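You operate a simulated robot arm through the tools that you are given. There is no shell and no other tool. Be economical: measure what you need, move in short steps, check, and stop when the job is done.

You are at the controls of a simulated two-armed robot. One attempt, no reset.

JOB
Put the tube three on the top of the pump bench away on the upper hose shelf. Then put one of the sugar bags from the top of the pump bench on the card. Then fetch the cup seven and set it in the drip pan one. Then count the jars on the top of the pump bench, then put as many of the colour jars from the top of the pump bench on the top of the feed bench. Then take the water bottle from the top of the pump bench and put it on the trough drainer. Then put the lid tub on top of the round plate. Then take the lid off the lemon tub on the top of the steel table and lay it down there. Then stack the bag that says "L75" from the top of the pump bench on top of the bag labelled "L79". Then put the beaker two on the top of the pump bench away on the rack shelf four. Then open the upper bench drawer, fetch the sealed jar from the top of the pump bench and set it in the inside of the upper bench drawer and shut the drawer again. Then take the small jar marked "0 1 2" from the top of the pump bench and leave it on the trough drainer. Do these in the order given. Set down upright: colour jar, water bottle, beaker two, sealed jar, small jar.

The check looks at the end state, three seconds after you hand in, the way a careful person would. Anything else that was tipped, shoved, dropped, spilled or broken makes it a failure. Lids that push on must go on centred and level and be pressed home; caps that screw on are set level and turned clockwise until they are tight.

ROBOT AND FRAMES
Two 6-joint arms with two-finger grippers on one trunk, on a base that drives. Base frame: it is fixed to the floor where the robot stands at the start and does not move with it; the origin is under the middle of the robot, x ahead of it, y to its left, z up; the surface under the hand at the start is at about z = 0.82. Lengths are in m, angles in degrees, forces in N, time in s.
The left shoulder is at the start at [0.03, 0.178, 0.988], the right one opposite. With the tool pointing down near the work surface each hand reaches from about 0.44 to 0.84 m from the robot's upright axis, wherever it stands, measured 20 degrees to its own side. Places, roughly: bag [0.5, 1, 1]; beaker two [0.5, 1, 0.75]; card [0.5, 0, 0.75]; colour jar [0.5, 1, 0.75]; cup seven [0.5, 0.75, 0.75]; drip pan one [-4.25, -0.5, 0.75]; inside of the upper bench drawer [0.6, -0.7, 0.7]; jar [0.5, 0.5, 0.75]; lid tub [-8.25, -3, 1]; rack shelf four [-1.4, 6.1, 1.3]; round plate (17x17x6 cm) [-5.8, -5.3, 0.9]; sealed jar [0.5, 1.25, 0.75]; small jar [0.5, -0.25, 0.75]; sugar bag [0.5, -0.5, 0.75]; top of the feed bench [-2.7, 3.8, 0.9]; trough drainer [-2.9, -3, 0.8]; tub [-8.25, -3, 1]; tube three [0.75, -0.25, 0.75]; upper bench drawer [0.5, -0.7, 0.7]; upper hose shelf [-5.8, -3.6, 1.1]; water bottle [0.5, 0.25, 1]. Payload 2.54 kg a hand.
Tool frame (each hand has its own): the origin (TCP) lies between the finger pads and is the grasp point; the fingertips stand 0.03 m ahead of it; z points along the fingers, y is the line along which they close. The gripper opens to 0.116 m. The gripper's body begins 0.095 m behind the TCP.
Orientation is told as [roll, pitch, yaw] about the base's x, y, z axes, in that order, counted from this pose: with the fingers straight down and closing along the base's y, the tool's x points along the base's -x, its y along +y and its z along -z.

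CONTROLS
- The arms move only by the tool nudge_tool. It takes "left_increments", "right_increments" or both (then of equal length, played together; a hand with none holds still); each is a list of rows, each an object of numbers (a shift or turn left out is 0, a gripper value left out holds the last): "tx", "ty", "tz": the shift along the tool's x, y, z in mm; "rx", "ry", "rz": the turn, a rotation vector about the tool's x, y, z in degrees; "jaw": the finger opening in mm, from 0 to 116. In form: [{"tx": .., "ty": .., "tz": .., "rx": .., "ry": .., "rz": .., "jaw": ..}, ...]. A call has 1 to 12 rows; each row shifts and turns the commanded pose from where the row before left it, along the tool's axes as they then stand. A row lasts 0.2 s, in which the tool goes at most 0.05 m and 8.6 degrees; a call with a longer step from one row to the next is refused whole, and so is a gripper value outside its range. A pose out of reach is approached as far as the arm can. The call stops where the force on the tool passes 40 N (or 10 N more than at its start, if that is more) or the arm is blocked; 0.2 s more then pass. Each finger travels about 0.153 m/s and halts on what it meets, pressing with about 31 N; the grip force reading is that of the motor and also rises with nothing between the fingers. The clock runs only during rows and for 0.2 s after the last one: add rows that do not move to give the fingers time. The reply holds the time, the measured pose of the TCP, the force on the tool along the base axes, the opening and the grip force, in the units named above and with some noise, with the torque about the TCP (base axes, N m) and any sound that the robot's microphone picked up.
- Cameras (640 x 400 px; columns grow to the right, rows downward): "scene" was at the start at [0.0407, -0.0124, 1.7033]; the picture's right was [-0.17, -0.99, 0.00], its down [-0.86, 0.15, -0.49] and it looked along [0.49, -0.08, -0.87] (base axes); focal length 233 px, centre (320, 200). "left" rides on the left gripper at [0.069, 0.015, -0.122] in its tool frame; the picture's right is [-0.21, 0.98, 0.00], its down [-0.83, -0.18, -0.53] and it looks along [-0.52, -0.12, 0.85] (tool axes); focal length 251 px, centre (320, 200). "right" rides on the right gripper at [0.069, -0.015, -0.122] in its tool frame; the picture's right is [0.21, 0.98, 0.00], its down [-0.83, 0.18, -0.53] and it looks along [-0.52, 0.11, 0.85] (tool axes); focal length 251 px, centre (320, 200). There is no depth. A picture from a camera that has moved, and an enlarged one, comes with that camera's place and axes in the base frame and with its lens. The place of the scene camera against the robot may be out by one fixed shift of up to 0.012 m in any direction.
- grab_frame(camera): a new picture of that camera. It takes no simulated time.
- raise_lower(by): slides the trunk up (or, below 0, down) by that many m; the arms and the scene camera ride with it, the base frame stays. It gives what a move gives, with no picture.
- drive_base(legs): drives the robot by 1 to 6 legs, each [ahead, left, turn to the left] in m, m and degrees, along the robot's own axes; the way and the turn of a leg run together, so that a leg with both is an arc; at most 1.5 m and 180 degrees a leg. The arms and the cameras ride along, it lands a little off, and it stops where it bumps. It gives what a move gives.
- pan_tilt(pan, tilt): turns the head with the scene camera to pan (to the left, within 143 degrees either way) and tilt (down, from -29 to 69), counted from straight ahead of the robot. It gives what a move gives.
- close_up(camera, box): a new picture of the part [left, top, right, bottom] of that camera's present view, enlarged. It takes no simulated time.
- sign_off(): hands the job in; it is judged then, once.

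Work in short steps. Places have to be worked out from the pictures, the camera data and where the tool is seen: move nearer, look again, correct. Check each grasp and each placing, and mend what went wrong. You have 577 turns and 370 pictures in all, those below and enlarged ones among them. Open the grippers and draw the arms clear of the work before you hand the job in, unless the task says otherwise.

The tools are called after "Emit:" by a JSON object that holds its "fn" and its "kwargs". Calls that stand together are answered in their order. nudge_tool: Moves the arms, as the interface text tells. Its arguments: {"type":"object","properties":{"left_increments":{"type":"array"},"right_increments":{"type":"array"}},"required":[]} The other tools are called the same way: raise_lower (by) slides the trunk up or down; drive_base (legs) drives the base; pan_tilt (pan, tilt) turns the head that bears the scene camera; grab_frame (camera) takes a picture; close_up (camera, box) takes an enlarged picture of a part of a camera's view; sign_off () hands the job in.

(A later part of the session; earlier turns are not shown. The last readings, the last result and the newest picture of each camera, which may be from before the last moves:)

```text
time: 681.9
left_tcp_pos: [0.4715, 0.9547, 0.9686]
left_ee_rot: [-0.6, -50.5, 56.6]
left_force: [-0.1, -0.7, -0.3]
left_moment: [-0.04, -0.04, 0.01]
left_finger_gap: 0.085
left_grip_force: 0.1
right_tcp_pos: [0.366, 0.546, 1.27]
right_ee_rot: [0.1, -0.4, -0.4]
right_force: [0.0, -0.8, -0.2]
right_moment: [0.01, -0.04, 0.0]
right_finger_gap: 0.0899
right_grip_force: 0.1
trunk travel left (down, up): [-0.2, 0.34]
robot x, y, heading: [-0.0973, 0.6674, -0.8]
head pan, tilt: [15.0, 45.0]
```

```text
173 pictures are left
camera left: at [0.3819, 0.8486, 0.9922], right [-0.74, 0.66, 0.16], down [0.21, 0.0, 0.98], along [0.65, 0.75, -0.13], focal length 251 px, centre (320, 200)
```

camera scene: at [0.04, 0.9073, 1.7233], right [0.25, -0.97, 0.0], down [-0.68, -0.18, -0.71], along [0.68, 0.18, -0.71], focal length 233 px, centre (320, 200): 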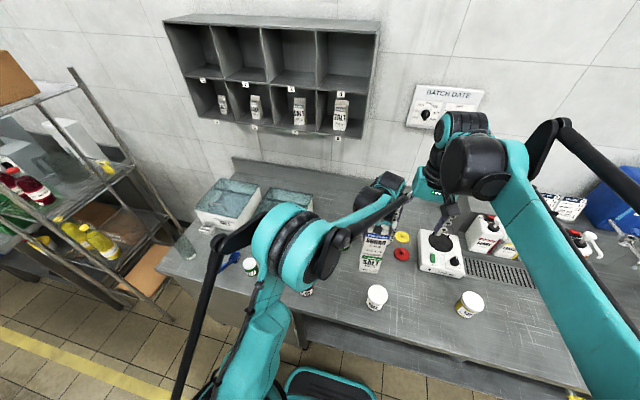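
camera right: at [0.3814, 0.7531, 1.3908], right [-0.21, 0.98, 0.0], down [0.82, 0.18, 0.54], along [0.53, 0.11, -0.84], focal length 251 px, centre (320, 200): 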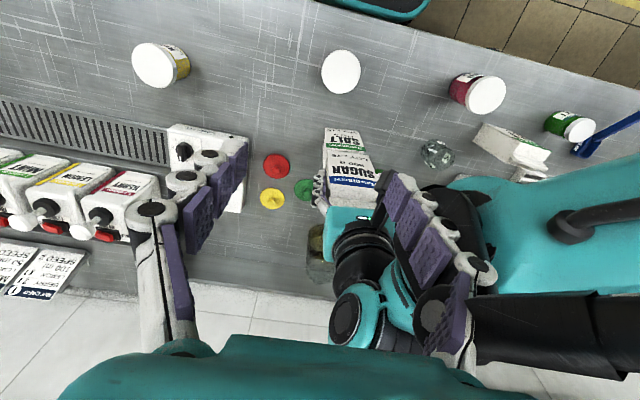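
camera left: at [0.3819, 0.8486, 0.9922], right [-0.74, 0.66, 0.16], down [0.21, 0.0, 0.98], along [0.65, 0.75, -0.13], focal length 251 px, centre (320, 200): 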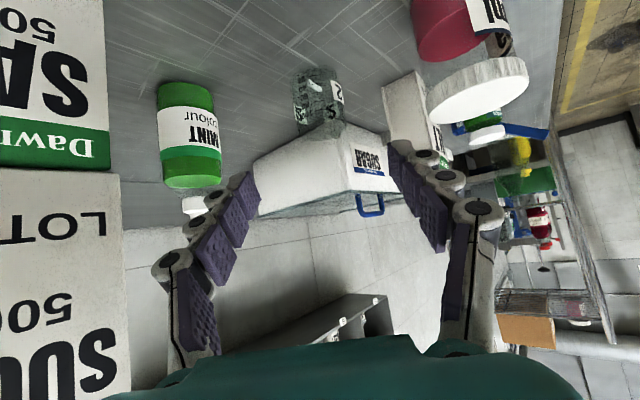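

Emit:
{"fn": "nudge_tool", "kwargs": {"left_increments": [{"tz": 40}, {"tz": 40}, {"tz": 35}, {}]}}

Emit:
{"fn": "grab_frame", "kwargs": {"camera": "left"}}

```text
time: 682.9
left_tcp_pos: [0.5202, 1.0262, 0.895]
left_ee_rot: [-0.6, -50.6, 56.5]
left_force: [0.2, 0.0, -0.2]
left_moment: [0.0, 0.0, -0.01]
left_finger_gap: 0.085
left_grip_force: 0.0
right_tcp_pos: [0.3663, 0.5464, 1.2697]
right_ee_rot: [0.0, -0.4, -0.4]
right_force: [-0.5, -0.8, 0.2]
right_moment: [0.0, -0.03, 0.01]
right_finger_gap: 0.0899
right_grip_force: 0.0
trunk travel left (down, up): [-0.2, 0.34]
robot x, y, heading: [-0.0982, 0.6665, -0.2]
head pan, tilt: [15.0, 45.0]
```

```text
172 pictures are left
camera left: at [0.4314, 0.921, 0.9195], right [-0.74, 0.66, 0.16], down [0.21, 0.0, 0.98], along [0.65, 0.75, -0.13], focal length 251 px, centre (320, 200)
```

left: 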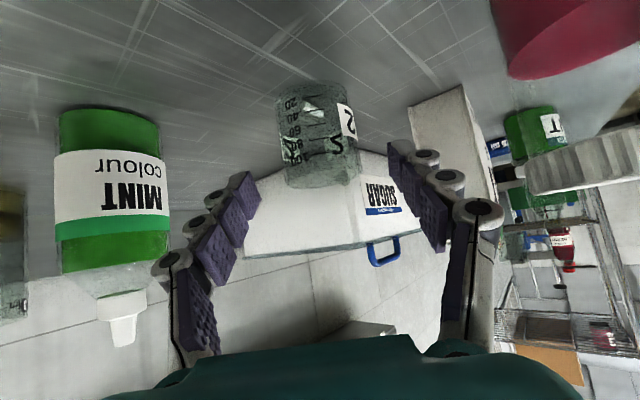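

Emit:
{"fn": "nudge_tool", "kwargs": {"left_increments": [{"tz": 25}, {"tz": 20}, {"jaw": 30}, {}, {}, {}]}}

Emit:
{"fn": "grab_frame", "kwargs": {"camera": "left"}}

```text
time: 684.3
left_tcp_pos: [0.5392, 1.0574, 0.866]
left_ee_rot: [-0.6, -50.5, 56.5]
left_force: [0.4, -0.4, 0.1]
left_moment: [-0.01, -0.02, -0.03]
left_finger_gap: 0.0518
left_grip_force: 31.2
right_tcp_pos: [0.3679, 0.5464, 1.2705]
right_ee_rot: [-0.1, -0.4, -0.4]
right_force: [-0.7, -0.6, -0.5]
right_moment: [0.02, 0.02, 0.0]
right_finger_gap: 0.0901
right_grip_force: 0.1
trunk travel left (down, up): [-0.2, 0.34]
robot x, y, heading: [-0.0999, 0.6687, -0.3]
head pan, tilt: [15.0, 45.0]
```

```text
171 pictures are left
camera left: at [0.4504, 0.951, 0.8897], right [-0.74, 0.66, 0.16], down [0.21, 0.0, 0.98], along [0.65, 0.75, -0.13], focal length 251 px, centre (320, 200)
```

left: 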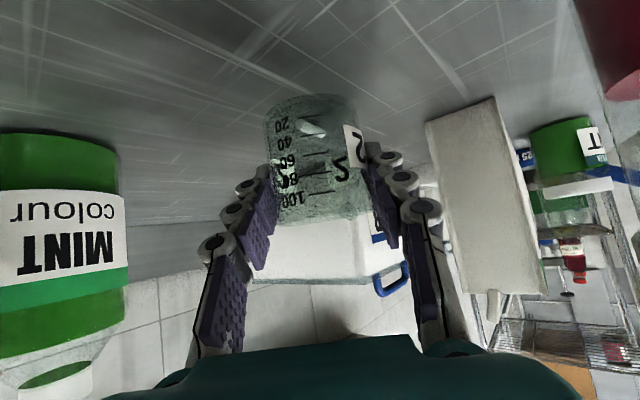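

Beaker gripped. I lift it straight up, then back the base off and head for the far rack.

Emit:
{"fn": "nudge_tool", "kwargs": {"left_increments": [{"tx": -20, "tz": -16}, {"tx": -33, "tz": -27.3}, {"tx": -33, "tz": -27.3}, {"tx": -33, "tz": -27.3}, {"tx": -33, "tz": -27.3}, {"tx": -33, "tz": -27.3}, {"tx": -33, "tz": -27.3}, {"tx": -33, "tz": -27.3}]}}

Emit:
{"fn": "drive_base", "kwargs": {"legs": [[-0.7, 0, 0]]}}

Emit:
{"fn": "grab_frame", "kwargs": {"camera": "left"}}

```text
time: 686.1
left_tcp_pos: [0.5414, 1.0598, 1.1903]
left_ee_rot: [-0.6, -50.5, 56.6]
left_force: [0.2, -0.7, -0.4]
left_moment: [-0.02, 0.0, 0.0]
left_finger_gap: 0.0521
left_grip_force: 31.1
right_tcp_pos: [0.3662, 0.5477, 1.27]
right_ee_rot: [0.0, -0.4, -0.3]
right_force: [-0.2, 0.0, -0.9]
right_moment: [-0.02, -0.01, 0.02]
right_finger_gap: 0.0899
right_grip_force: 0.1
trunk travel left (down, up): [-0.2, 0.34]
robot x, y, heading: [-0.0961, 0.6698, -0.8]
head pan, tilt: [15.0, 45.0]
```

```text
time: 689.9
left_tcp_pos: [-0.1608, 1.0689, 1.1899]
left_ee_rot: [-0.6, -50.5, 57.2]
left_force: [-1.5, -0.4, -1.1]
left_moment: [0.0, 0.0, -0.01]
left_finger_gap: 0.0524
left_grip_force: 30.8
right_tcp_pos: [-0.3303, 0.5547, 1.2699]
right_ee_rot: [-0.1, -0.4, 0.2]
right_force: [0.2, -0.2, -0.6]
right_moment: [0.0, -0.02, -0.03]
right_finger_gap: 0.09
right_grip_force: 0.0
trunk travel left (down, up): [-0.2, 0.34]
robot x, y, heading: [-0.7924, 0.6667, 0.1]
head pan, tilt: [15.0, 45.0]
```

```text
170 pictures are left
camera left: at [-0.2492, 0.9614, 1.214], right [-0.74, 0.65, 0.16], down [0.21, 0.0, 0.98], along [0.64, 0.76, -0.13], focal length 251 px, centre (320, 200)
```

left: 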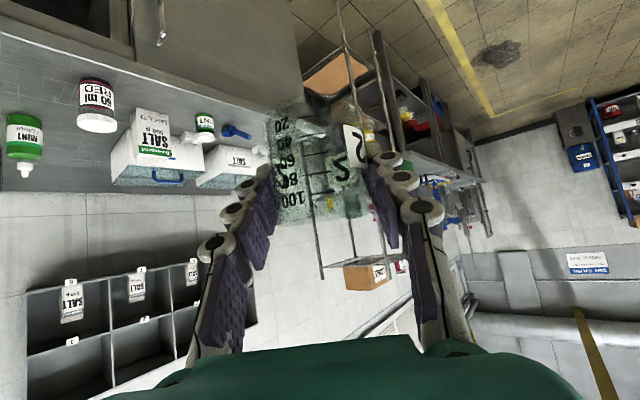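

Emit:
{"fn": "drive_base", "kwargs": {"legs": [[0, 0, 90], [1.4, 0.15, 0], [1.4, 0.15, 0]]}}

Emit:
{"fn": "pan_tilt", "kwargs": {"pan": 0, "tilt": 15}}

Emit:
{"fn": "grab_frame", "kwargs": {"camera": "scene"}}

```text
time: 707.2
left_tcp_pos: [-1.6232, 4.0356, 1.1891]
left_ee_rot: [-0.5, -50.5, 149.3]
left_force: [1.2, 0.7, -1.2]
left_moment: [0.01, 0.0, 0.0]
left_finger_gap: 0.0522
left_grip_force: 31.0
right_tcp_pos: [-1.103, 3.8879, 1.2695]
right_ee_rot: [-0.1, -0.3, 92.4]
right_force: [0.8, 0.0, -0.7]
right_moment: [-0.01, -0.03, 0.02]
right_finger_gap: 0.09
right_grip_force: 0.1
trunk travel left (down, up): [-0.2, 0.34]
robot x, y, heading: [-1.2035, 3.4181, 92.1]
head pan, tilt: [15.0, 45.0]
```

```text
time: 708.2
left_tcp_pos: [-1.6234, 4.0361, 1.1895]
left_ee_rot: [-0.7, -50.5, 149.4]
left_force: [-0.1, 0.5, -1.8]
left_moment: [0.0, 0.01, -0.01]
left_finger_gap: 0.0524
left_grip_force: 30.6
right_tcp_pos: [-1.1029, 3.8857, 1.2694]
right_ee_rot: [-0.1, -0.3, 92.4]
right_force: [-0.5, -0.2, 0.2]
right_moment: [0.01, -0.02, 0.0]
right_finger_gap: 0.09
right_grip_force: 0.1
trunk travel left (down, up): [-0.2, 0.34]
robot x, y, heading: [-1.2028, 3.4175, 92.2]
head pan, tilt: [0.0, 15.0]
```

```text
169 pictures are left
camera scene: at [-1.1977, 3.479, 1.77], right [1.0, 0.04, 0.0], down [0.01, -0.26, -0.97], along [-0.04, 0.96, -0.26], focal length 233 px, centre (320, 200)
```

scene: 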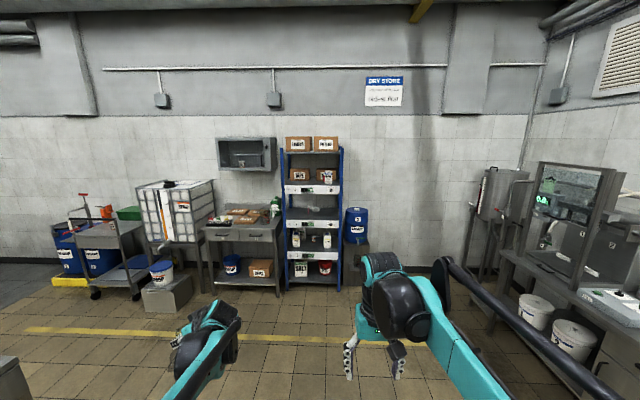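

Emit:
{"fn": "close_up", "kwargs": {"camera": "scene", "box": [260, 120, 380, 300]}}

```text
2.22 times, centred on (320, 210) of scene
camera zoom: at [-1.1977, 3.479, 1.77], right [1.0, 0.04, 0.0], down [0.01, -0.26, -0.97], along [-0.04, 0.96, -0.26], focal length 518 px, centre (320, 178)
```

zoom: 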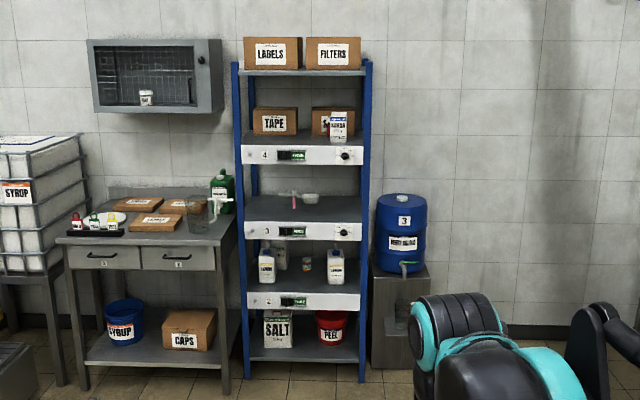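

Shelf 4 (TAPE boxes, z≈1.3) has free room at its front middle. I turn the left hand to point straight ahead, raise the trunk 0.2 m, and drive closer.

Emit:
{"fn": "nudge_tool", "kwargs": {"left_increments": [{"rx": 6.3, "rz": 5.17}, {"rx": 6.3, "rz": 5.17}, {"rx": 6.3, "rz": 5.17}, {"rx": 6.3, "rz": 5.17}, {"rx": 6.3, "rz": 5.17}, {"rx": 6.3, "rz": 5.17}, {"rx": 6.3, "rz": 5.17}, {}]}}

Emit:
{"fn": "raise_lower", "kwargs": {"by": 0.2}}

Emit:
{"fn": "drive_base", "kwargs": {"legs": [[1.2, 0.0, -2.2]]}}

Emit:
{"fn": "pan_tilt", "kwargs": {"pan": 5, "tilt": 25}}

Emit:
{"fn": "grab_frame", "kwargs": {"camera": "scene"}}

```text
time: 710.0
left_tcp_pos: [-1.6217, 4.0345, 1.191]
left_ee_rot: [-0.4, -50.9, 92.1]
left_force: [0.0, -0.4, -0.4]
left_moment: [0.01, 0.02, 0.06]
left_finger_gap: 0.0523
left_grip_force: 31.3
right_tcp_pos: [-1.1019, 3.8866, 1.2703]
right_ee_rot: [0.0, -0.4, 92.3]
right_force: [-0.1, -0.8, -0.1]
right_moment: [0.02, 0.0, 0.0]
right_finger_gap: 0.0898
right_grip_force: 0.0
trunk travel left (down, up): [-0.2, 0.34]
robot x, y, heading: [-1.2021, 3.4153, 92.5]
head pan, tilt: [0.0, 15.0]
```

```text
time: 712.1
left_tcp_pos: [-1.6235, 4.0351, 1.3901]
left_ee_rot: [-0.6, -50.9, 92.3]
left_force: [0.5, 0.6, -0.7]
left_moment: [0.0, 0.02, 0.0]
left_finger_gap: 0.0522
left_grip_force: 30.9
right_tcp_pos: [-1.1025, 3.8856, 1.4682]
right_ee_rot: [-0.1, -0.3, 92.4]
right_force: [0.4, 0.8, 0.2]
right_moment: [-0.01, -0.02, 0.01]
right_finger_gap: 0.0901
right_grip_force: 0.0
trunk travel left (down, up): [-0.4, 0.14]
robot x, y, heading: [-1.201, 3.4185, 92.1]
head pan, tilt: [0.0, 15.0]
```

```text
time: 718.1
left_tcp_pos: [-1.6132, 5.2265, 1.389]
left_ee_rot: [-0.5, -50.9, 89.6]
left_force: [-0.5, -0.8, -1.0]
left_moment: [-0.01, 0.0, -0.01]
left_finger_gap: 0.0522
left_grip_force: 31.4
right_tcp_pos: [-1.101, 5.0525, 1.4696]
right_ee_rot: [-0.2, -0.3, 89.6]
right_force: [0.4, 0.5, -0.7]
right_moment: [-0.02, -0.02, 0.0]
right_finger_gap: 0.0899
right_grip_force: 0.1
trunk travel left (down, up): [-0.4, 0.14]
robot x, y, heading: [-1.2197, 4.588, 89.7]
head pan, tilt: [0.0, 15.0]
```

```text
time: 718.8
left_tcp_pos: [-1.6144, 5.2256, 1.3908]
left_ee_rot: [-0.5, -50.9, 89.4]
left_force: [-0.4, 0.0, -0.9]
left_moment: [-0.01, -0.01, 0.01]
left_finger_gap: 0.0524
left_grip_force: 30.9
right_tcp_pos: [-1.1001, 5.052, 1.4698]
right_ee_rot: [-0.1, -0.3, 89.7]
right_force: [0.2, -0.7, -0.6]
right_moment: [0.01, 0.01, 0.01]
right_finger_gap: 0.09
right_grip_force: 0.1
trunk travel left (down, up): [-0.4, 0.14]
robot x, y, heading: [-1.2214, 4.5905, 89.5]
head pan, tilt: [5.0, 25.0]
```

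```text
167 pictures are left
camera scene: at [-1.2227, 4.6491, 1.9539], right [1.0, 0.08, 0.0], down [0.03, -0.42, -0.91], along [-0.07, 0.9, -0.42], focal length 233 px, centre (320, 200)
```

scene: 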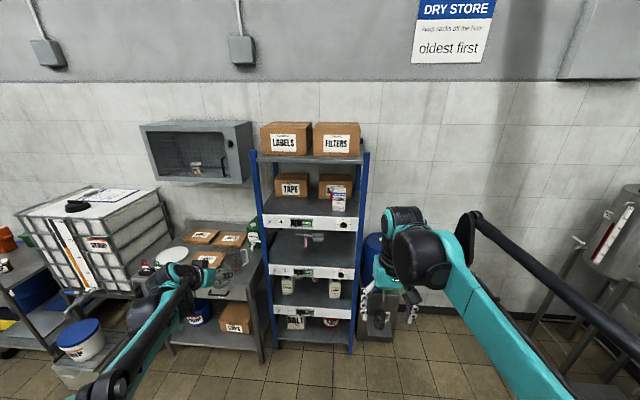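

Emit:
{"fn": "close_up", "kwargs": {"camera": "scene", "box": [240, 140, 380, 250]}}

```text
3.64 times, centred on (310, 195) of scene
camera zoom: at [-1.2227, 4.6491, 1.9539], right [1.0, 0.08, 0.0], down [0.03, -0.42, -0.91], along [-0.07, 0.9, -0.42], focal length 848 px, centre (356, 218)
```

zoom: 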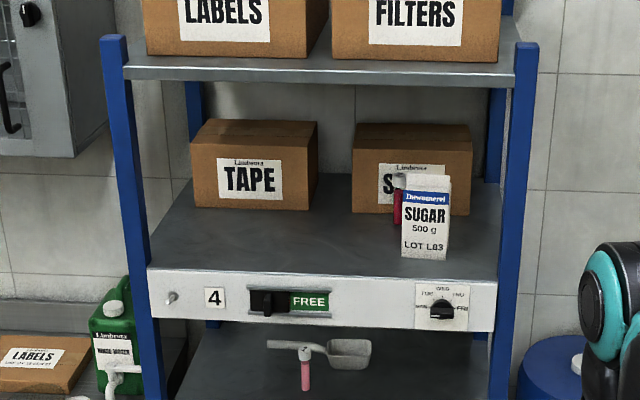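

Shelf 4's top is at z≈1.27, front edge y≈5.9; the front-left area is free. I drive up and position the beaker before the shelf.

Emit:
{"fn": "nudge_tool", "kwargs": {"left_increments": [{"ty": -40}, {"ty": -40}, {"ty": -40}, {}]}}

Emit:
{"fn": "drive_base", "kwargs": {"legs": [[0.6, 0, 0.4]]}}

Emit:
{"fn": "grab_frame", "kwargs": {"camera": "left"}}

Emit:
{"fn": "grab_frame", "kwargs": {"camera": "scene"}}

```text
time: 719.8
left_tcp_pos: [-1.4935, 5.2261, 1.3872]
left_ee_rot: [-0.5, -50.8, 89.5]
left_force: [0.1, 0.0, -1.0]
left_moment: [-0.02, 0.0, -0.02]
left_finger_gap: 0.0521
left_grip_force: 31.1
right_tcp_pos: [-1.1009, 5.0532, 1.47]
right_ee_rot: [-0.1, -0.3, 89.7]
right_force: [0.2, 0.1, 0.2]
right_moment: [0.01, 0.0, 0.0]
right_finger_gap: 0.0899
right_grip_force: 0.2
trunk travel left (down, up): [-0.4, 0.14]
robot x, y, heading: [-1.2233, 4.5878, 89.6]
head pan, tilt: [5.0, 25.0]
```

```text
time: 723.3
left_tcp_pos: [-1.5026, 5.834, 1.3875]
left_ee_rot: [-0.5, -50.9, 90.3]
left_force: [0.4, -0.1, -0.9]
left_moment: [0.01, -0.03, -0.01]
left_finger_gap: 0.052
left_grip_force: 31.0
right_tcp_pos: [-1.1074, 5.6667, 1.4706]
right_ee_rot: [0.0, -0.4, 90.5]
right_force: [0.3, -0.3, 0.2]
right_moment: [-0.01, 0.0, -0.01]
right_finger_gap: 0.0901
right_grip_force: 0.1
trunk travel left (down, up): [-0.4, 0.14]
robot x, y, heading: [-1.2199, 5.1977, 90.3]
head pan, tilt: [5.0, 25.0]
```

```text
165 pictures are left
camera left: at [-1.517, 5.6945, 1.4113], right [-0.98, 0.14, 0.16], down [0.18, 0.11, 0.98], along [0.12, 0.98, -0.13], focal length 251 px, centre (320, 200)
```

left: 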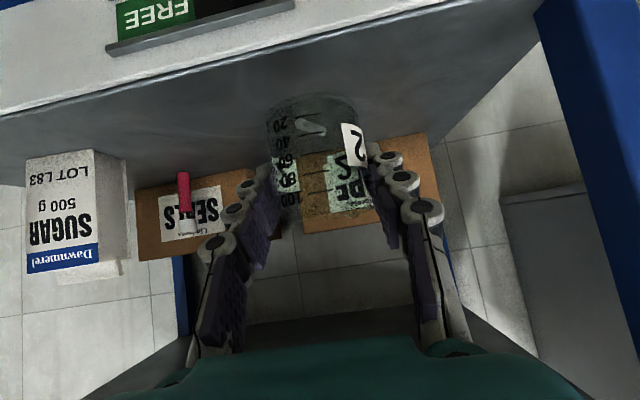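

```text
164 pictures are left
camera scene: at [-1.2238, 5.2606, 1.9539], right [1.0, 0.09, 0.0], down [0.04, -0.42, -0.91], along [-0.09, 0.9, -0.42], focal length 233 px, centre (320, 200)
```

scene: 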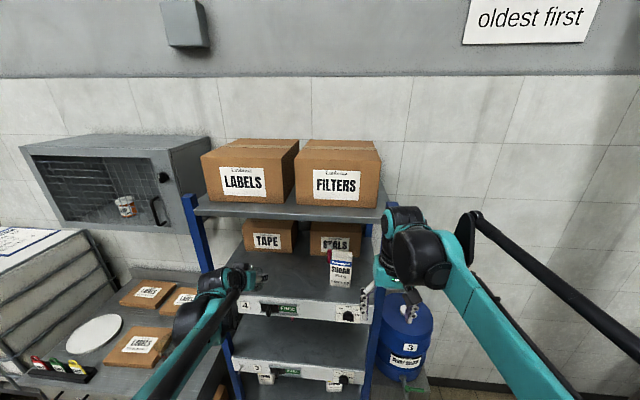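

Emit:
{"fn": "drive_base", "kwargs": {"legs": [[0.1, 0, 0]]}}

Emit:
{"fn": "nudge_tool", "kwargs": {"left_increments": [{"tx": -20, "tz": 25}, {"tx": 0, "tz": 0}, {"tx": 23, "tz": 19}, {}]}}

Emit:
{"fn": "grab_frame", "kwargs": {"camera": "left"}}

Emit:
{"fn": "close_up", "kwargs": {"camera": "scene", "box": [180, 200, 400, 340]}}

```text
time: 724.4
left_tcp_pos: [-1.5021, 5.9339, 1.3867]
left_ee_rot: [-0.5, -50.9, 90.4]
left_force: [0.1, -0.4, 0.4]
left_moment: [-0.01, 0.01, 0.0]
left_finger_gap: 0.0522
left_grip_force: 30.7
right_tcp_pos: [-1.1081, 5.768, 1.4698]
right_ee_rot: [-0.1, -0.4, 90.4]
right_force: [0.4, 0.0, 0.7]
right_moment: [-0.05, 0.02, 0.05]
right_finger_gap: 0.0904
right_grip_force: 0.0
trunk travel left (down, up): [-0.4, 0.14]
robot x, y, heading: [-1.2234, 5.3029, 90.4]
head pan, tilt: [5.0, 25.0]
```

```text
time: 725.4
left_tcp_pos: [-1.5015, 5.9646, 1.3577]
left_ee_rot: [-0.5, -50.9, 90.2]
left_force: [0.4, 0.1, -0.6]
left_moment: [0.0, -0.02, 0.01]
left_finger_gap: 0.0518
left_grip_force: 31.1
right_tcp_pos: [-1.1071, 5.7662, 1.4688]
right_ee_rot: [0.0, -0.4, 90.5]
right_force: [-0.5, -0.5, 0.2]
right_moment: [0.06, 0.05, 0.02]
right_finger_gap: 0.0901
right_grip_force: 0.0
trunk travel left (down, up): [-0.4, 0.14]
robot x, y, heading: [-1.2232, 5.3007, 90.4]
head pan, tilt: [5.0, 25.0]
```

```text
163 pictures are left
camera left: at [-1.5169, 5.8266, 1.3817], right [-0.98, 0.14, 0.16], down [0.18, 0.11, 0.98], along [0.12, 0.98, -0.13], focal length 251 px, centre (320, 200)
```

left: 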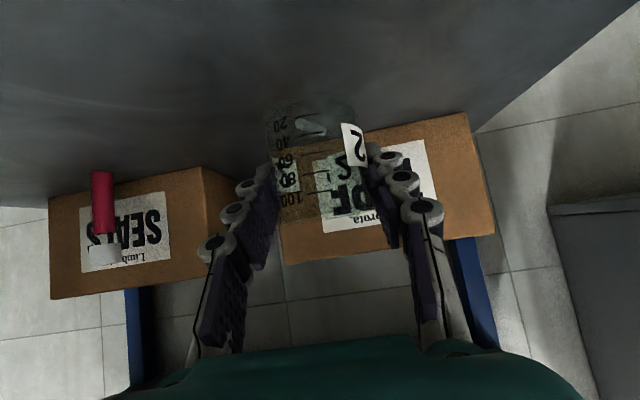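

```text
2.86 times, centred on (290, 270) of scene
camera zoom: at [-1.2243, 5.3608, 1.9539], right [1.0, 0.09, 0.0], down [0.04, -0.42, -0.91], along [-0.09, 0.9, -0.42], focal length 666 px, centre (406, 0)
```

zoom: 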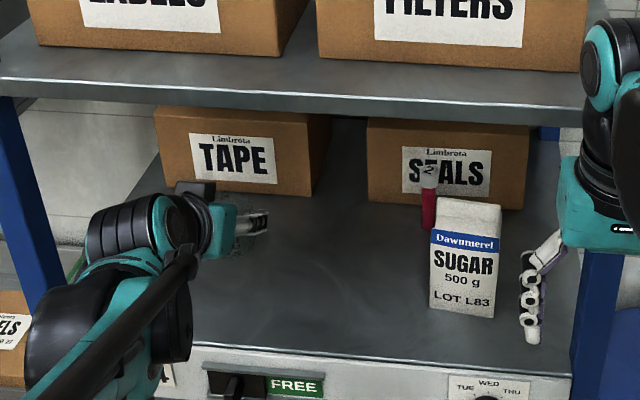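

Clear spot in front of the TAPE box. I lower in small steps to contact.

Emit:
{"fn": "nudge_tool", "kwargs": {"left_increments": [{"tx": 12.4, "tz": 10.1}, {"tx": 7.8, "tz": 6.3}, {"tx": 3.9, "tz": 3.2}, {"tx": 3.9, "tz": 3.2}, {"tx": 3.9, "tz": 3.2}, {}]}}

```text
time: 726.8
left_tcp_pos: [-1.5014, 5.9639, 1.3179]
left_ee_rot: [-0.4, -51.0, 90.2]
left_force: [1.8, 4.1, 23.8]
left_moment: [0.07, 0.0, -0.06]
left_finger_gap: 0.0522
left_grip_force: 30.6
right_tcp_pos: [-1.1064, 5.7639, 1.4694]
right_ee_rot: [-0.1, -0.4, 90.5]
right_force: [-0.4, -0.1, -0.5]
right_moment: [-0.01, -0.02, 0.0]
right_finger_gap: 0.0901
right_grip_force: 0.1
trunk travel left (down, up): [-0.4, 0.14]
robot x, y, heading: [-1.2239, 5.3008, 90.5]
head pan, tilt: [5.0, 25.0]
```

Contact. I ease, open and withdraw along the fingers.

Emit:
{"fn": "nudge_tool", "kwargs": {"left_increments": [{"tx": -1, "tz": -1}, {"jaw": 80}, {}, {}, {"tz": -25}, {"tz": -40}, {"tz": -40}, {"tz": -40}, {}]}}

Emit:
{"fn": "grab_frame", "kwargs": {"camera": "left"}}

```text
time: 728.8
left_tcp_pos: [-1.5047, 5.8542, 1.4095]
left_ee_rot: [-0.4, -50.9, 90.3]
left_force: [-0.2, -0.2, -0.8]
left_moment: [0.0, 0.01, 0.0]
left_finger_gap: 0.08
left_grip_force: 0.1
right_tcp_pos: [-1.1069, 5.7683, 1.4692]
right_ee_rot: [-0.3, -0.3, 90.5]
right_force: [-0.2, -0.6, -0.5]
right_moment: [-0.04, 0.01, 0.02]
right_finger_gap: 0.0902
right_grip_force: 0.0
trunk travel left (down, up): [-0.4, 0.14]
robot x, y, heading: [-1.2214, 5.2982, 90.5]
head pan, tilt: [5.0, 25.0]
```

```text
161 pictures are left
camera left: at [-1.5188, 5.7155, 1.4315], right [-0.98, 0.14, 0.16], down [0.18, 0.11, 0.98], along [0.12, 0.98, -0.13], focal length 251 px, centre (320, 200)
```

left: 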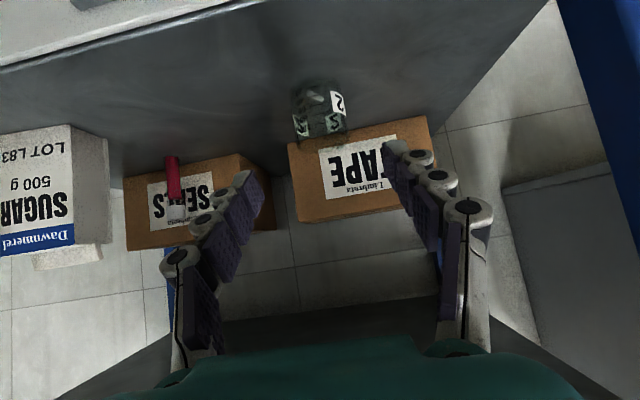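

Beaker two stands on rack shelf four. Next the drawer: I lower the trunk again and drive to the right end of the pump bench.

Emit:
{"fn": "drive_base", "kwargs": {"legs": [[-1.5, 0, 0], [0, 0, -90.5], [0.2, -1.48, 0], [0.2, -1.48, 0], [0.2, -1.45, 0]]}}

Emit:
{"fn": "raise_lower", "kwargs": {"by": -0.2}}

Emit:
{"fn": "pan_tilt", "kwargs": {"pan": 0, "tilt": 45}}

Emit:
{"fn": "grab_frame", "kwargs": {"camera": "scene"}}

```text
time: 761.0
left_tcp_pos: [-0.0669, -0.3269, 1.4081]
left_ee_rot: [-0.6, -50.9, 1.4]
left_force: [0.6, -0.1, -0.2]
left_moment: [0.01, 0.01, -0.02]
left_finger_gap: 0.0799
left_grip_force: 0.0
right_tcp_pos: [-0.146, -0.7249, 1.4708]
right_ee_rot: [-0.1, -0.3, 1.7]
right_force: [0.5, -0.5, -0.2]
right_moment: [0.0, 0.03, -0.03]
right_finger_gap: 0.0902
right_grip_force: 0.0
trunk travel left (down, up): [-0.4, 0.14]
robot x, y, heading: [-0.6125, -0.621, 1.5]
head pan, tilt: [5.0, 25.0]
```

```text
time: 763.1
left_tcp_pos: [-0.0677, -0.328, 1.2088]
left_ee_rot: [-0.4, -50.9, 1.3]
left_force: [0.1, 0.0, 0.2]
left_moment: [-0.03, -0.03, 0.0]
left_finger_gap: 0.0798
left_grip_force: 0.0
right_tcp_pos: [-0.1451, -0.7259, 1.2691]
right_ee_rot: [-0.1, -0.4, 1.6]
right_force: [0.4, 0.0, 0.2]
right_moment: [-0.02, 0.0, 0.03]
right_finger_gap: 0.0901
right_grip_force: 0.0
trunk travel left (down, up): [-0.2, 0.34]
robot x, y, heading: [-0.6141, -0.6248, 1.3]
head pan, tilt: [5.0, 25.0]
```

```text
time: 764.0
left_tcp_pos: [-0.0665, -0.3273, 1.2079]
left_ee_rot: [-0.5, -50.8, 1.5]
left_force: [0.6, 0.4, 0.4]
left_moment: [0.01, 0.02, -0.02]
left_finger_gap: 0.0802
left_grip_force: 0.0
right_tcp_pos: [-0.1447, -0.7254, 1.2706]
right_ee_rot: [-0.1, -0.3, 1.5]
right_force: [-0.2, 0.1, -0.2]
right_moment: [0.0, 0.05, -0.01]
right_finger_gap: 0.0901
right_grip_force: 0.0
trunk travel left (down, up): [-0.2, 0.34]
robot x, y, heading: [-0.6124, -0.6218, 1.5]
head pan, tilt: [0.0, 45.0]
```

```text
160 pictures are left
camera scene: at [-0.5563, -0.6212, 1.7233], right [0.03, -1.0, 0.0], down [-0.71, -0.02, -0.71], along [0.71, 0.02, -0.71], focal length 233 px, centre (320, 200)
```

scene: 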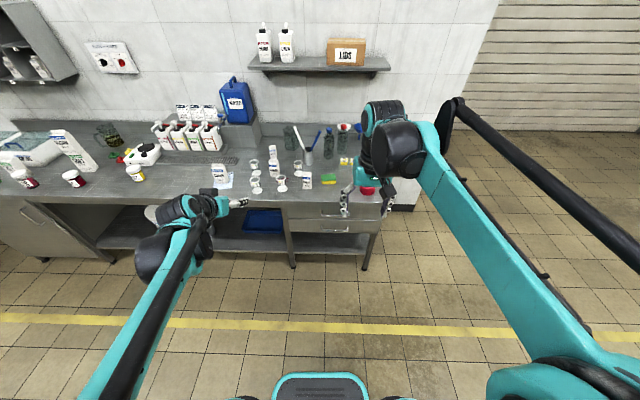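

Emit:
{"fn": "close_up", "kwargs": {"camera": "scene", "box": [270, 170, 410, 280]}}

Emit:
{"fn": "close_up", "kwargs": {"camera": "scene", "box": [220, 120, 380, 220]}}

```text
3.64 times, centred on (340, 225) of scene
camera zoom: at [-0.5563, -0.6212, 1.7233], right [0.03, -1.0, 0.0], down [-0.71, -0.02, -0.71], along [0.71, 0.02, -0.71], focal length 848 px, centre (247, 109)
```

zoom: 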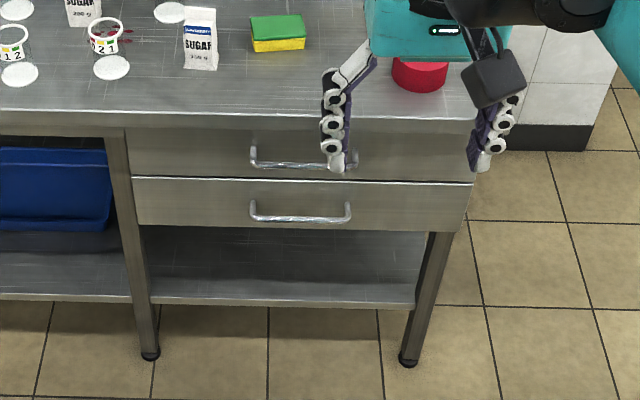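

```text
4.00 times, centred on (300, 170) of scene
camera zoom: at [-0.5563, -0.6212, 1.7233], right [0.03, -1.0, 0.0], down [-0.71, -0.02, -0.71], along [0.71, 0.02, -0.71], focal length 933 px, centre (400, 320)
```

zoom: 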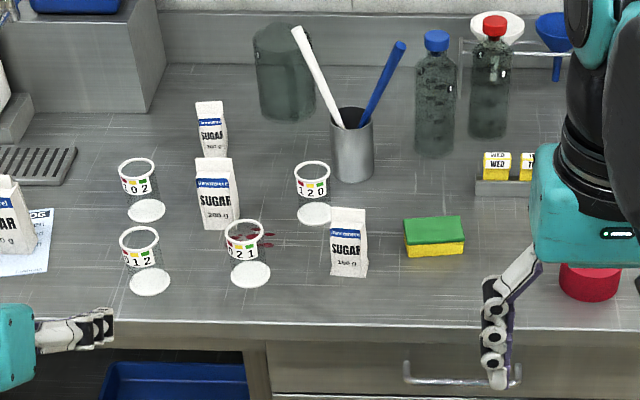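

The "0 1 2" small jar is front-left of the group. Drawer handles: upper at about (0.305, -0.68, 0.74). I turn the right hand horizontal with the fingers closing vertically.

Emit:
{"fn": "nudge_tool", "kwargs": {"right_increments": [{"ry": -8.2, "tz": 30}, {"ry": -8.2, "tz": 30}, {"ry": -8.2, "tz": 20}, {"ry": -8.2}, {"ry": -8.2}, {"ry": -8.2}, {"ry": -8.2}, {"ry": -8.2}, {"ry": -8.2}, {"ry": -8.2}, {"ry": -7.6}]}}

Emit:
{"fn": "nudge_tool", "kwargs": {"right_increments": [{"rz": 8.2}, {"rz": 8.2}, {"rz": 8.2}, {"rz": 8.2}, {"rz": 8.2}, {"rz": 8.2}, {"rz": 8.2}, {"rz": 8.2}, {"rz": 8.2}, {"rz": 8.2}, {"rz": 8}]}}

Emit:
{"fn": "grab_frame", "kwargs": {"camera": "right"}}

```text
time: 766.4
left_tcp_pos: [-0.0654, -0.3269, 1.2076]
left_ee_rot: [-0.4, -50.8, 1.5]
left_force: [1.3, 0.1, -0.3]
left_moment: [-0.02, 0.02, -0.03]
left_finger_gap: 0.08
left_grip_force: 0.0
right_tcp_pos: [-0.1324, -0.7242, 1.191]
right_ee_rot: [-38.7, -89.9, 40.4]
right_force: [0.7, 0.2, 0.3]
right_moment: [0.01, -0.07, 0.02]
right_finger_gap: 0.0902
right_grip_force: 0.1
trunk travel left (down, up): [-0.2, 0.34]
robot x, y, heading: [-0.6154, -0.6195, 1.7]
head pan, tilt: [0.0, 45.0]
```

```text
time: 768.8
left_tcp_pos: [-0.0675, -0.3281, 1.2087]
left_ee_rot: [-0.4, -50.9, 1.5]
left_force: [-0.4, -0.3, 0.4]
left_moment: [-0.02, 0.02, 0.04]
left_finger_gap: 0.0799
left_grip_force: 0.0
right_tcp_pos: [-0.1324, -0.7348, 1.1905]
right_ee_rot: [88.3, -0.3, -88.0]
right_force: [-0.5, 0.3, 0.1]
right_moment: [-0.01, -0.01, 0.02]
right_finger_gap: 0.09
right_grip_force: 0.0
right hand out of reach, approached as far as the arm can: row 11
trunk travel left (down, up): [-0.2, 0.34]
robot x, y, heading: [-0.6136, -0.6206, 1.5]
head pan, tilt: [0.0, 45.0]
```

```text
157 pictures are left
camera right: at [-0.2567, -0.671, 1.1786], right [0.02, 0.22, 0.98], down [-0.5, -0.84, 0.2], along [0.87, -0.49, 0.09], focal length 251 px, centre (320, 200)
```

right: 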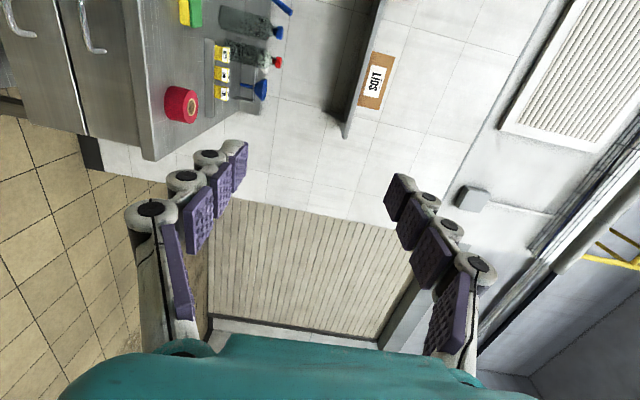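

Emit:
{"fn": "raise_lower", "kwargs": {"by": -0.2}}

Emit:
{"fn": "nudge_tool", "kwargs": {"right_increments": [{"ty": -40}, {"ty": -40}, {"ty": -40}, {"ty": -40}, {"ty": -40}, {"ty": -40}, {}]}}

Emit:
{"fn": "grab_frame", "kwargs": {"camera": "right"}}

Emit:
{"fn": "close_up", "kwargs": {"camera": "scene", "box": [240, 180, 440, 320]}}

```text
time: 770.9
left_tcp_pos: [-0.0661, -0.3285, 1.0083]
left_ee_rot: [-0.6, -50.9, 1.4]
left_force: [-1.1, -0.5, -0.1]
left_moment: [0.01, 0.01, -0.02]
left_finger_gap: 0.0798
left_grip_force: 0.1
right_tcp_pos: [-0.1323, -0.7337, 0.9899]
right_ee_rot: [88.3, -0.5, -87.9]
right_force: [0.0, 0.3, -0.5]
right_moment: [0.0, -0.01, -0.02]
right_finger_gap: 0.09
right_grip_force: 0.2
trunk travel left (down, up): [0.0, 0.54]
robot x, y, heading: [-0.6142, -0.6235, 1.5]
head pan, tilt: [0.0, 45.0]
```

```text
time: 772.5
left_tcp_pos: [-0.0658, -0.3273, 1.0088]
left_ee_rot: [-0.5, -50.7, 1.3]
left_force: [0.4, 0.1, -0.7]
left_moment: [0.0, 0.01, 0.02]
left_finger_gap: 0.08
left_grip_force: 0.0
right_tcp_pos: [-0.1315, -0.7309, 0.9775]
right_ee_rot: [88.3, -0.4, -87.9]
right_force: [-0.2, -0.1, 0.2]
right_moment: [0.02, -0.02, 0.03]
right_finger_gap: 0.09
right_grip_force: 0.1
right hand out of reach, approached as far as the arm can: row 1, 2, 3, 4, 5, 6
trunk travel left (down, up): [0.0, 0.54]
robot x, y, heading: [-0.6106, -0.6197, 1.5]
head pan, tilt: [0.0, 45.0]
```

```text
156 pictures are left
camera right: at [-0.2564, -0.6689, 0.9664], right [0.02, 0.22, 0.97], down [-0.5, -0.84, 0.2], along [0.87, -0.49, 0.09], focal length 251 px, centre (320, 200)
```

right: 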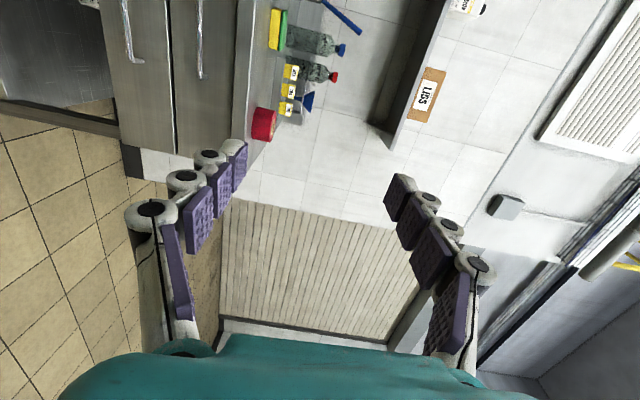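

```text
2.86 times, centred on (340, 250) of scene
camera zoom: at [-0.5565, -0.6213, 1.5233], right [0.03, -1.0, 0.0], down [-0.71, -0.02, -0.71], along [0.71, 0.02, -0.71], focal length 666 px, centre (263, 57)
```

zoom: 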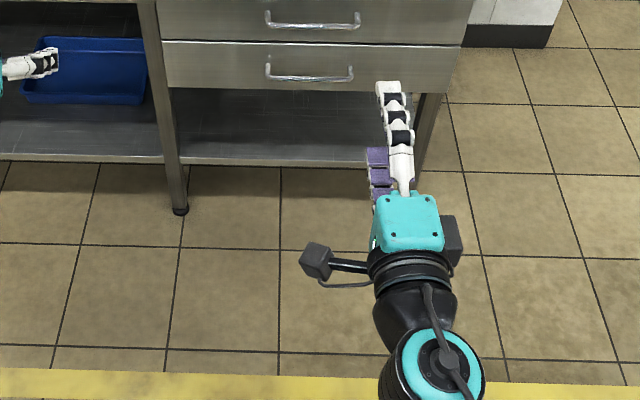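

The horizontal hand is too close to the body to go lower; I extend it forward, then down.

Emit:
{"fn": "nudge_tool", "kwargs": {"right_increments": [{"tz": 45}, {"tz": 45}, {"tz": 45}, {"tz": 45}, {"ty": -40}, {"ty": -40}, {"ty": -40}, {"ty": -40}, {"ty": -40}, {}]}}

Emit:
{"fn": "grab_frame", "kwargs": {"camera": "right"}}

```text
time: 774.7
left_tcp_pos: [-0.0663, -0.3285, 1.0093]
left_ee_rot: [-0.5, -50.9, 1.3]
left_force: [-0.4, 0.2, 0.4]
left_moment: [0.01, 0.0, 0.01]
left_finger_gap: 0.08
left_grip_force: 0.1
right_tcp_pos: [0.1125, -0.7177, 0.8466]
right_ee_rot: [88.3, -0.4, -88.1]
right_force: [0.2, -0.8, 0.2]
right_moment: [0.04, 0.02, -0.02]
right_finger_gap: 0.0901
right_grip_force: 0.1
right hand out of reach, approached as far as the arm can: row 6, 7, 8, 9
trunk travel left (down, up): [0.0, 0.54]
robot x, y, heading: [-0.6157, -0.6195, 1.4]
head pan, tilt: [0.0, 45.0]
```

```text
154 pictures are left
camera right: at [-0.0117, -0.6549, 0.8341], right [0.02, 0.22, 0.97], down [-0.5, -0.84, 0.21], along [0.87, -0.49, 0.09], focal length 251 px, centre (320, 200)
```

right: 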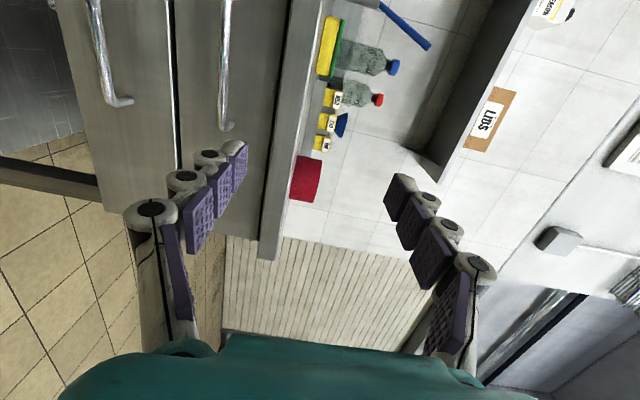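

A flat approach can't get low enough. I pitch the hand 45° down instead, keeping the fingers to straddle the bar, and look.

Emit:
{"fn": "nudge_tool", "kwargs": {"right_increments": [{"rx": 7.5}, {"rx": 7.5}, {"rx": 7.5}, {"rx": 7.5}, {"rx": 7.5}, {"rx": 7.5}, {}]}}

Emit:
{"fn": "grab_frame", "kwargs": {"camera": "right"}}

```text
time: 776.3
left_tcp_pos: [-0.066, -0.3278, 1.0087]
left_ee_rot: [-0.6, -50.9, 1.4]
left_force: [-1.3, -1.5, -0.3]
left_moment: [-0.01, -0.01, 0.01]
left_finger_gap: 0.0803
left_grip_force: 0.0
right_tcp_pos: [0.1114, -0.7178, 0.8472]
right_ee_rot: [43.3, -0.4, -87.9]
right_force: [0.0, 0.5, 0.2]
right_moment: [0.01, 0.02, -0.02]
right_finger_gap: 0.09
right_grip_force: 0.1
trunk travel left (down, up): [0.0, 0.54]
robot x, y, heading: [-0.6155, -0.6226, 1.5]
head pan, tilt: [0.0, 45.0]
```

```text
153 pictures are left
camera right: at [0.0154, -0.6524, 0.924], right [0.7, 0.25, 0.67], down [-0.2, -0.83, 0.52], along [0.68, -0.5, -0.53], focal length 251 px, centre (320, 200)
```

right: 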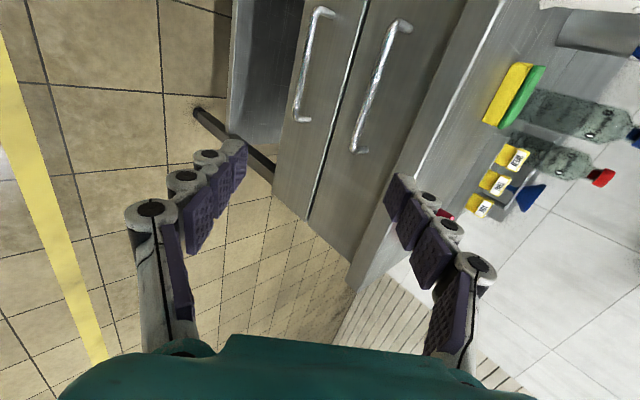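

Handle bar located: x≈0.315, z≈0.729, y from -0.60 to -0.76. I raise the hand a little, drive 0.2 m closer, then go to a pre-grasp position.

Emit:
{"fn": "nudge_tool", "kwargs": {"right_increments": [{"ty": 27.5, "tz": -29, "jaw": 42}, {"ty": 27.5, "tz": -29}, {}]}}

Emit:
{"fn": "drive_base", "kwargs": {"legs": [[0.2, 0.0, -1.5]]}}

Emit:
{"fn": "grab_frame", "kwargs": {"camera": "right"}}

```text
time: 777.1
left_tcp_pos: [-0.0661, -0.3279, 1.008]
left_ee_rot: [-0.5, -50.9, 1.4]
left_force: [0.7, -0.5, 0.0]
left_moment: [-0.02, 0.02, 0.01]
left_finger_gap: 0.0797
left_grip_force: 0.0
right_tcp_pos: [0.112, -0.7177, 0.9243]
right_ee_rot: [43.3, -0.6, -87.9]
right_force: [-0.5, -0.1, 0.4]
right_moment: [-0.01, 0.02, -0.04]
right_finger_gap: 0.042
right_grip_force: 0.1
trunk travel left (down, up): [0.0, 0.54]
robot x, y, heading: [-0.6125, -0.6228, 1.8]
head pan, tilt: [0.0, 45.0]
```

```text
time: 778.7
left_tcp_pos: [0.1396, -0.3405, 1.008]
left_ee_rot: [-0.6, -50.9, -0.1]
left_force: [0.1, -0.1, 0.4]
left_moment: [0.03, 0.0, 0.0]
left_finger_gap: 0.0802
left_grip_force: 0.0
right_tcp_pos: [0.3082, -0.7341, 0.9243]
right_ee_rot: [43.2, -0.5, -89.4]
right_force: [0.1, 0.4, 0.5]
right_moment: [-0.01, -0.01, -0.01]
right_finger_gap: 0.042
right_grip_force: 0.1
trunk travel left (down, up): [0.0, 0.54]
robot x, y, heading: [-0.4159, -0.6178, -0.1]
head pan, tilt: [0.0, 45.0]
```

```text
152 pictures are left
camera right: at [0.2138, -0.6662, 1.0013], right [0.71, 0.23, 0.67], down [-0.23, -0.82, 0.52], along [0.67, -0.52, -0.53], focal length 251 px, centre (320, 200)
```

right: 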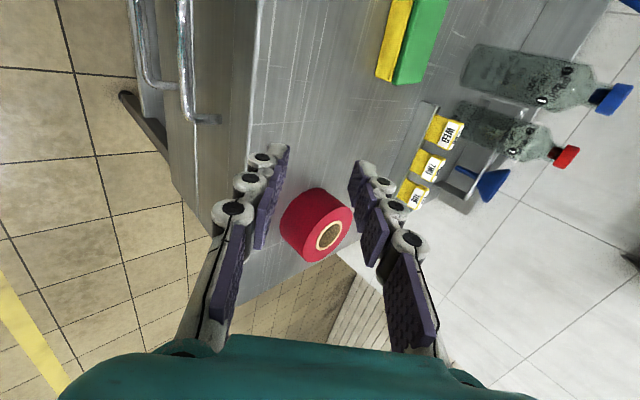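

Bar at x≈0.312, drawer face x≈0.345. I move the hand back, then down to the pre-grasp point and check.

Emit:
{"fn": "nudge_tool", "kwargs": {"right_increments": [{"ty": -25.5, "tz": -24}, {"ty": -25.5, "tz": -24}, {"tx": 44}, {"ty": -26, "tz": 27.5}, {"ty": -26, "tz": 27.5}, {"ty": -25.5, "tz": 27.5}, {}]}}

Emit:
{"fn": "grab_frame", "kwargs": {"camera": "right"}}

```text
time: 780.3
left_tcp_pos: [0.1381, -0.3397, 1.0079]
left_ee_rot: [-0.5, -50.9, -0.2]
left_force: [-0.8, -1.1, 0.3]
left_moment: [0.0, -0.03, -0.02]
left_finger_gap: 0.0802
left_grip_force: 0.0
right_tcp_pos: [0.2352, -0.6919, 0.8116]
right_ee_rot: [43.3, -0.5, -89.5]
right_force: [0.1, -0.5, 0.3]
right_moment: [0.0, 0.01, 0.01]
right_finger_gap: 0.0419
right_grip_force: 0.0
trunk travel left (down, up): [0.0, 0.54]
robot x, y, heading: [-0.412, -0.6185, -0.3]
head pan, tilt: [0.0, 45.0]
```

```text
151 pictures are left
camera right: at [0.14, -0.6245, 0.8893], right [0.71, 0.23, 0.67], down [-0.23, -0.82, 0.52], along [0.67, -0.52, -0.53], focal length 251 px, centre (320, 200)
```

right: 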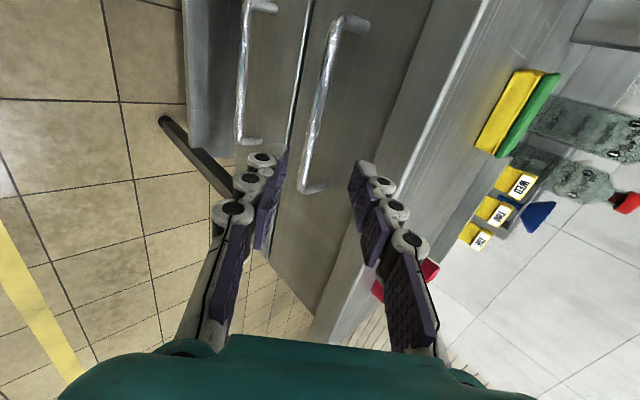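

The bar lies right between the fingertips along the approach. I advance ~106 mm and close.

Emit:
{"fn": "nudge_tool", "kwargs": {"right_increments": [{"tz": 40}, {"tz": 35}, {"tz": 20}, {"tz": 10}, {}]}}

Emit:
{"fn": "grab_frame", "kwargs": {"camera": "right"}}

```text
time: 781.5
left_tcp_pos: [0.1394, -0.3405, 1.0087]
left_ee_rot: [-0.6, -50.8, -0.2]
left_force: [-0.9, 0.3, 0.1]
left_moment: [0.01, -0.01, -0.01]
left_finger_gap: 0.0801
left_grip_force: 0.1
right_tcp_pos: [0.3081, -0.6915, 0.7349]
right_ee_rot: [43.2, -0.4, -89.5]
right_force: [-1.8, 0.6, 0.7]
right_moment: [0.0, 0.02, -0.01]
right_finger_gap: 0.0425
right_grip_force: 0.0
trunk travel left (down, up): [0.0, 0.54]
robot x, y, heading: [-0.4166, -0.6185, -0.0]
head pan, tilt: [0.0, 45.0]
```

```text
150 pictures are left
camera right: at [0.2131, -0.6231, 0.8124], right [0.71, 0.23, 0.67], down [-0.23, -0.82, 0.52], along [0.67, -0.52, -0.53], focal length 251 px, centre (320, 200)
```

right: 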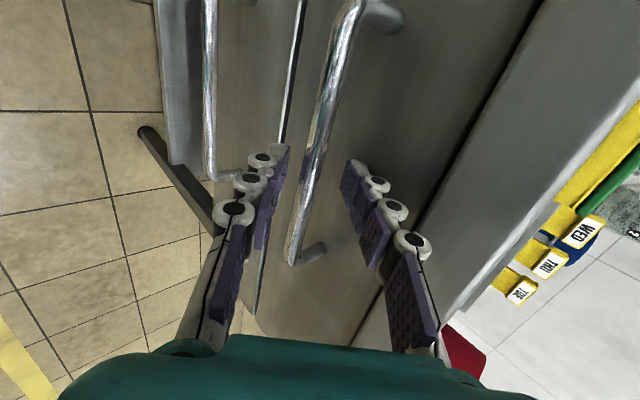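

Emit:
{"fn": "nudge_tool", "kwargs": {"right_increments": [{"tz": 4}, {"jaw": 0}, {}, {}, {}]}}

Emit:
{"fn": "grab_frame", "kwargs": {"camera": "right"}}

```text
time: 782.1
left_tcp_pos: [0.1401, -0.3399, 1.008]
left_ee_rot: [-0.5, -50.8, -0.1]
left_force: [1.1, 0.1, 0.3]
left_moment: [0.0, 0.04, -0.01]
left_finger_gap: 0.0799
left_grip_force: 0.0
right_tcp_pos: [0.3089, -0.6904, 0.7258]
right_ee_rot: [42.4, -0.4, -89.6]
right_force: [-2.1, -1.5, -15.2]
right_moment: [0.25, 0.01, -0.07]
right_finger_gap: 0.0105
right_grip_force: 37.4
trunk travel left (down, up): [0.0, 0.54]
robot x, y, heading: [-0.4194, -0.6174, -0.0]
head pan, tilt: [0.0, 45.0]
stopped in row 3 (right hand): the force on the tool passed its limit at 49 N (the readings are from after the stop); the commanded pose is now the measured one
```

```text
149 pictures are left
camera right: at [0.2143, -0.6227, 0.8059], right [0.72, 0.22, 0.66], down [-0.22, -0.82, 0.52], along [0.66, -0.52, -0.54], focal length 251 px, centre (320, 200)
```

right: 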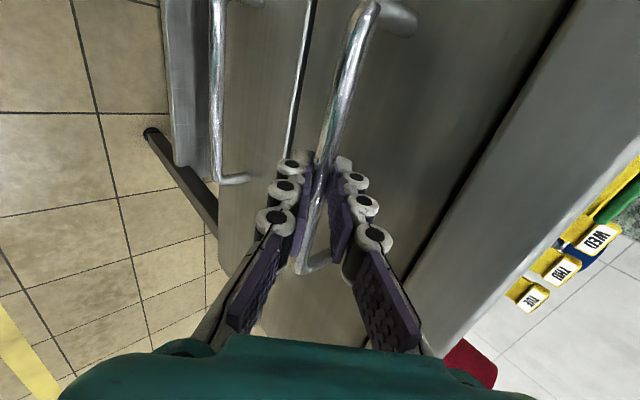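

The bar is gripped. I pull straight back (−x) in steps.

Emit:
{"fn": "nudge_tool", "kwargs": {"right_increments": [{"ty": -7.4, "tz": -6.7}, {"ty": -14.8, "tz": -13.5}, {"ty": -14.8, "tz": -13.5}, {"ty": -14.8, "tz": -13.5}, {}]}}

Emit:
{"fn": "grab_frame", "kwargs": {"camera": "right"}}

```text
time: 783.4
left_tcp_pos: [0.1408, -0.3407, 1.0079]
left_ee_rot: [-0.5, -50.8, -0.2]
left_force: [-0.1, 0.1, 0.2]
left_moment: [0.02, 0.0, -0.01]
left_finger_gap: 0.0799
left_grip_force: 0.0
right_tcp_pos: [0.2384, -0.6911, 0.7273]
right_ee_rot: [42.5, -0.4, -89.6]
right_force: [-1.0, -2.2, -25.9]
right_moment: [0.19, 0.13, -0.1]
right_finger_gap: 0.0106
right_grip_force: 38.1
trunk travel left (down, up): [0.0, 0.54]
robot x, y, heading: [-0.417, -0.6188, -0.1]
head pan, tilt: [0.0, 45.0]
```

```text
148 pictures are left
camera right: at [0.1453, -0.6226, 0.8059], right [0.72, 0.22, 0.66], down [-0.22, -0.82, 0.52], along [0.66, -0.52, -0.54], focal length 251 px, centre (320, 200)
```

right: 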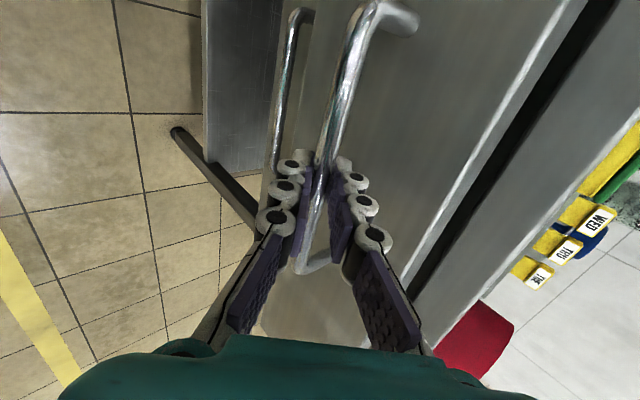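

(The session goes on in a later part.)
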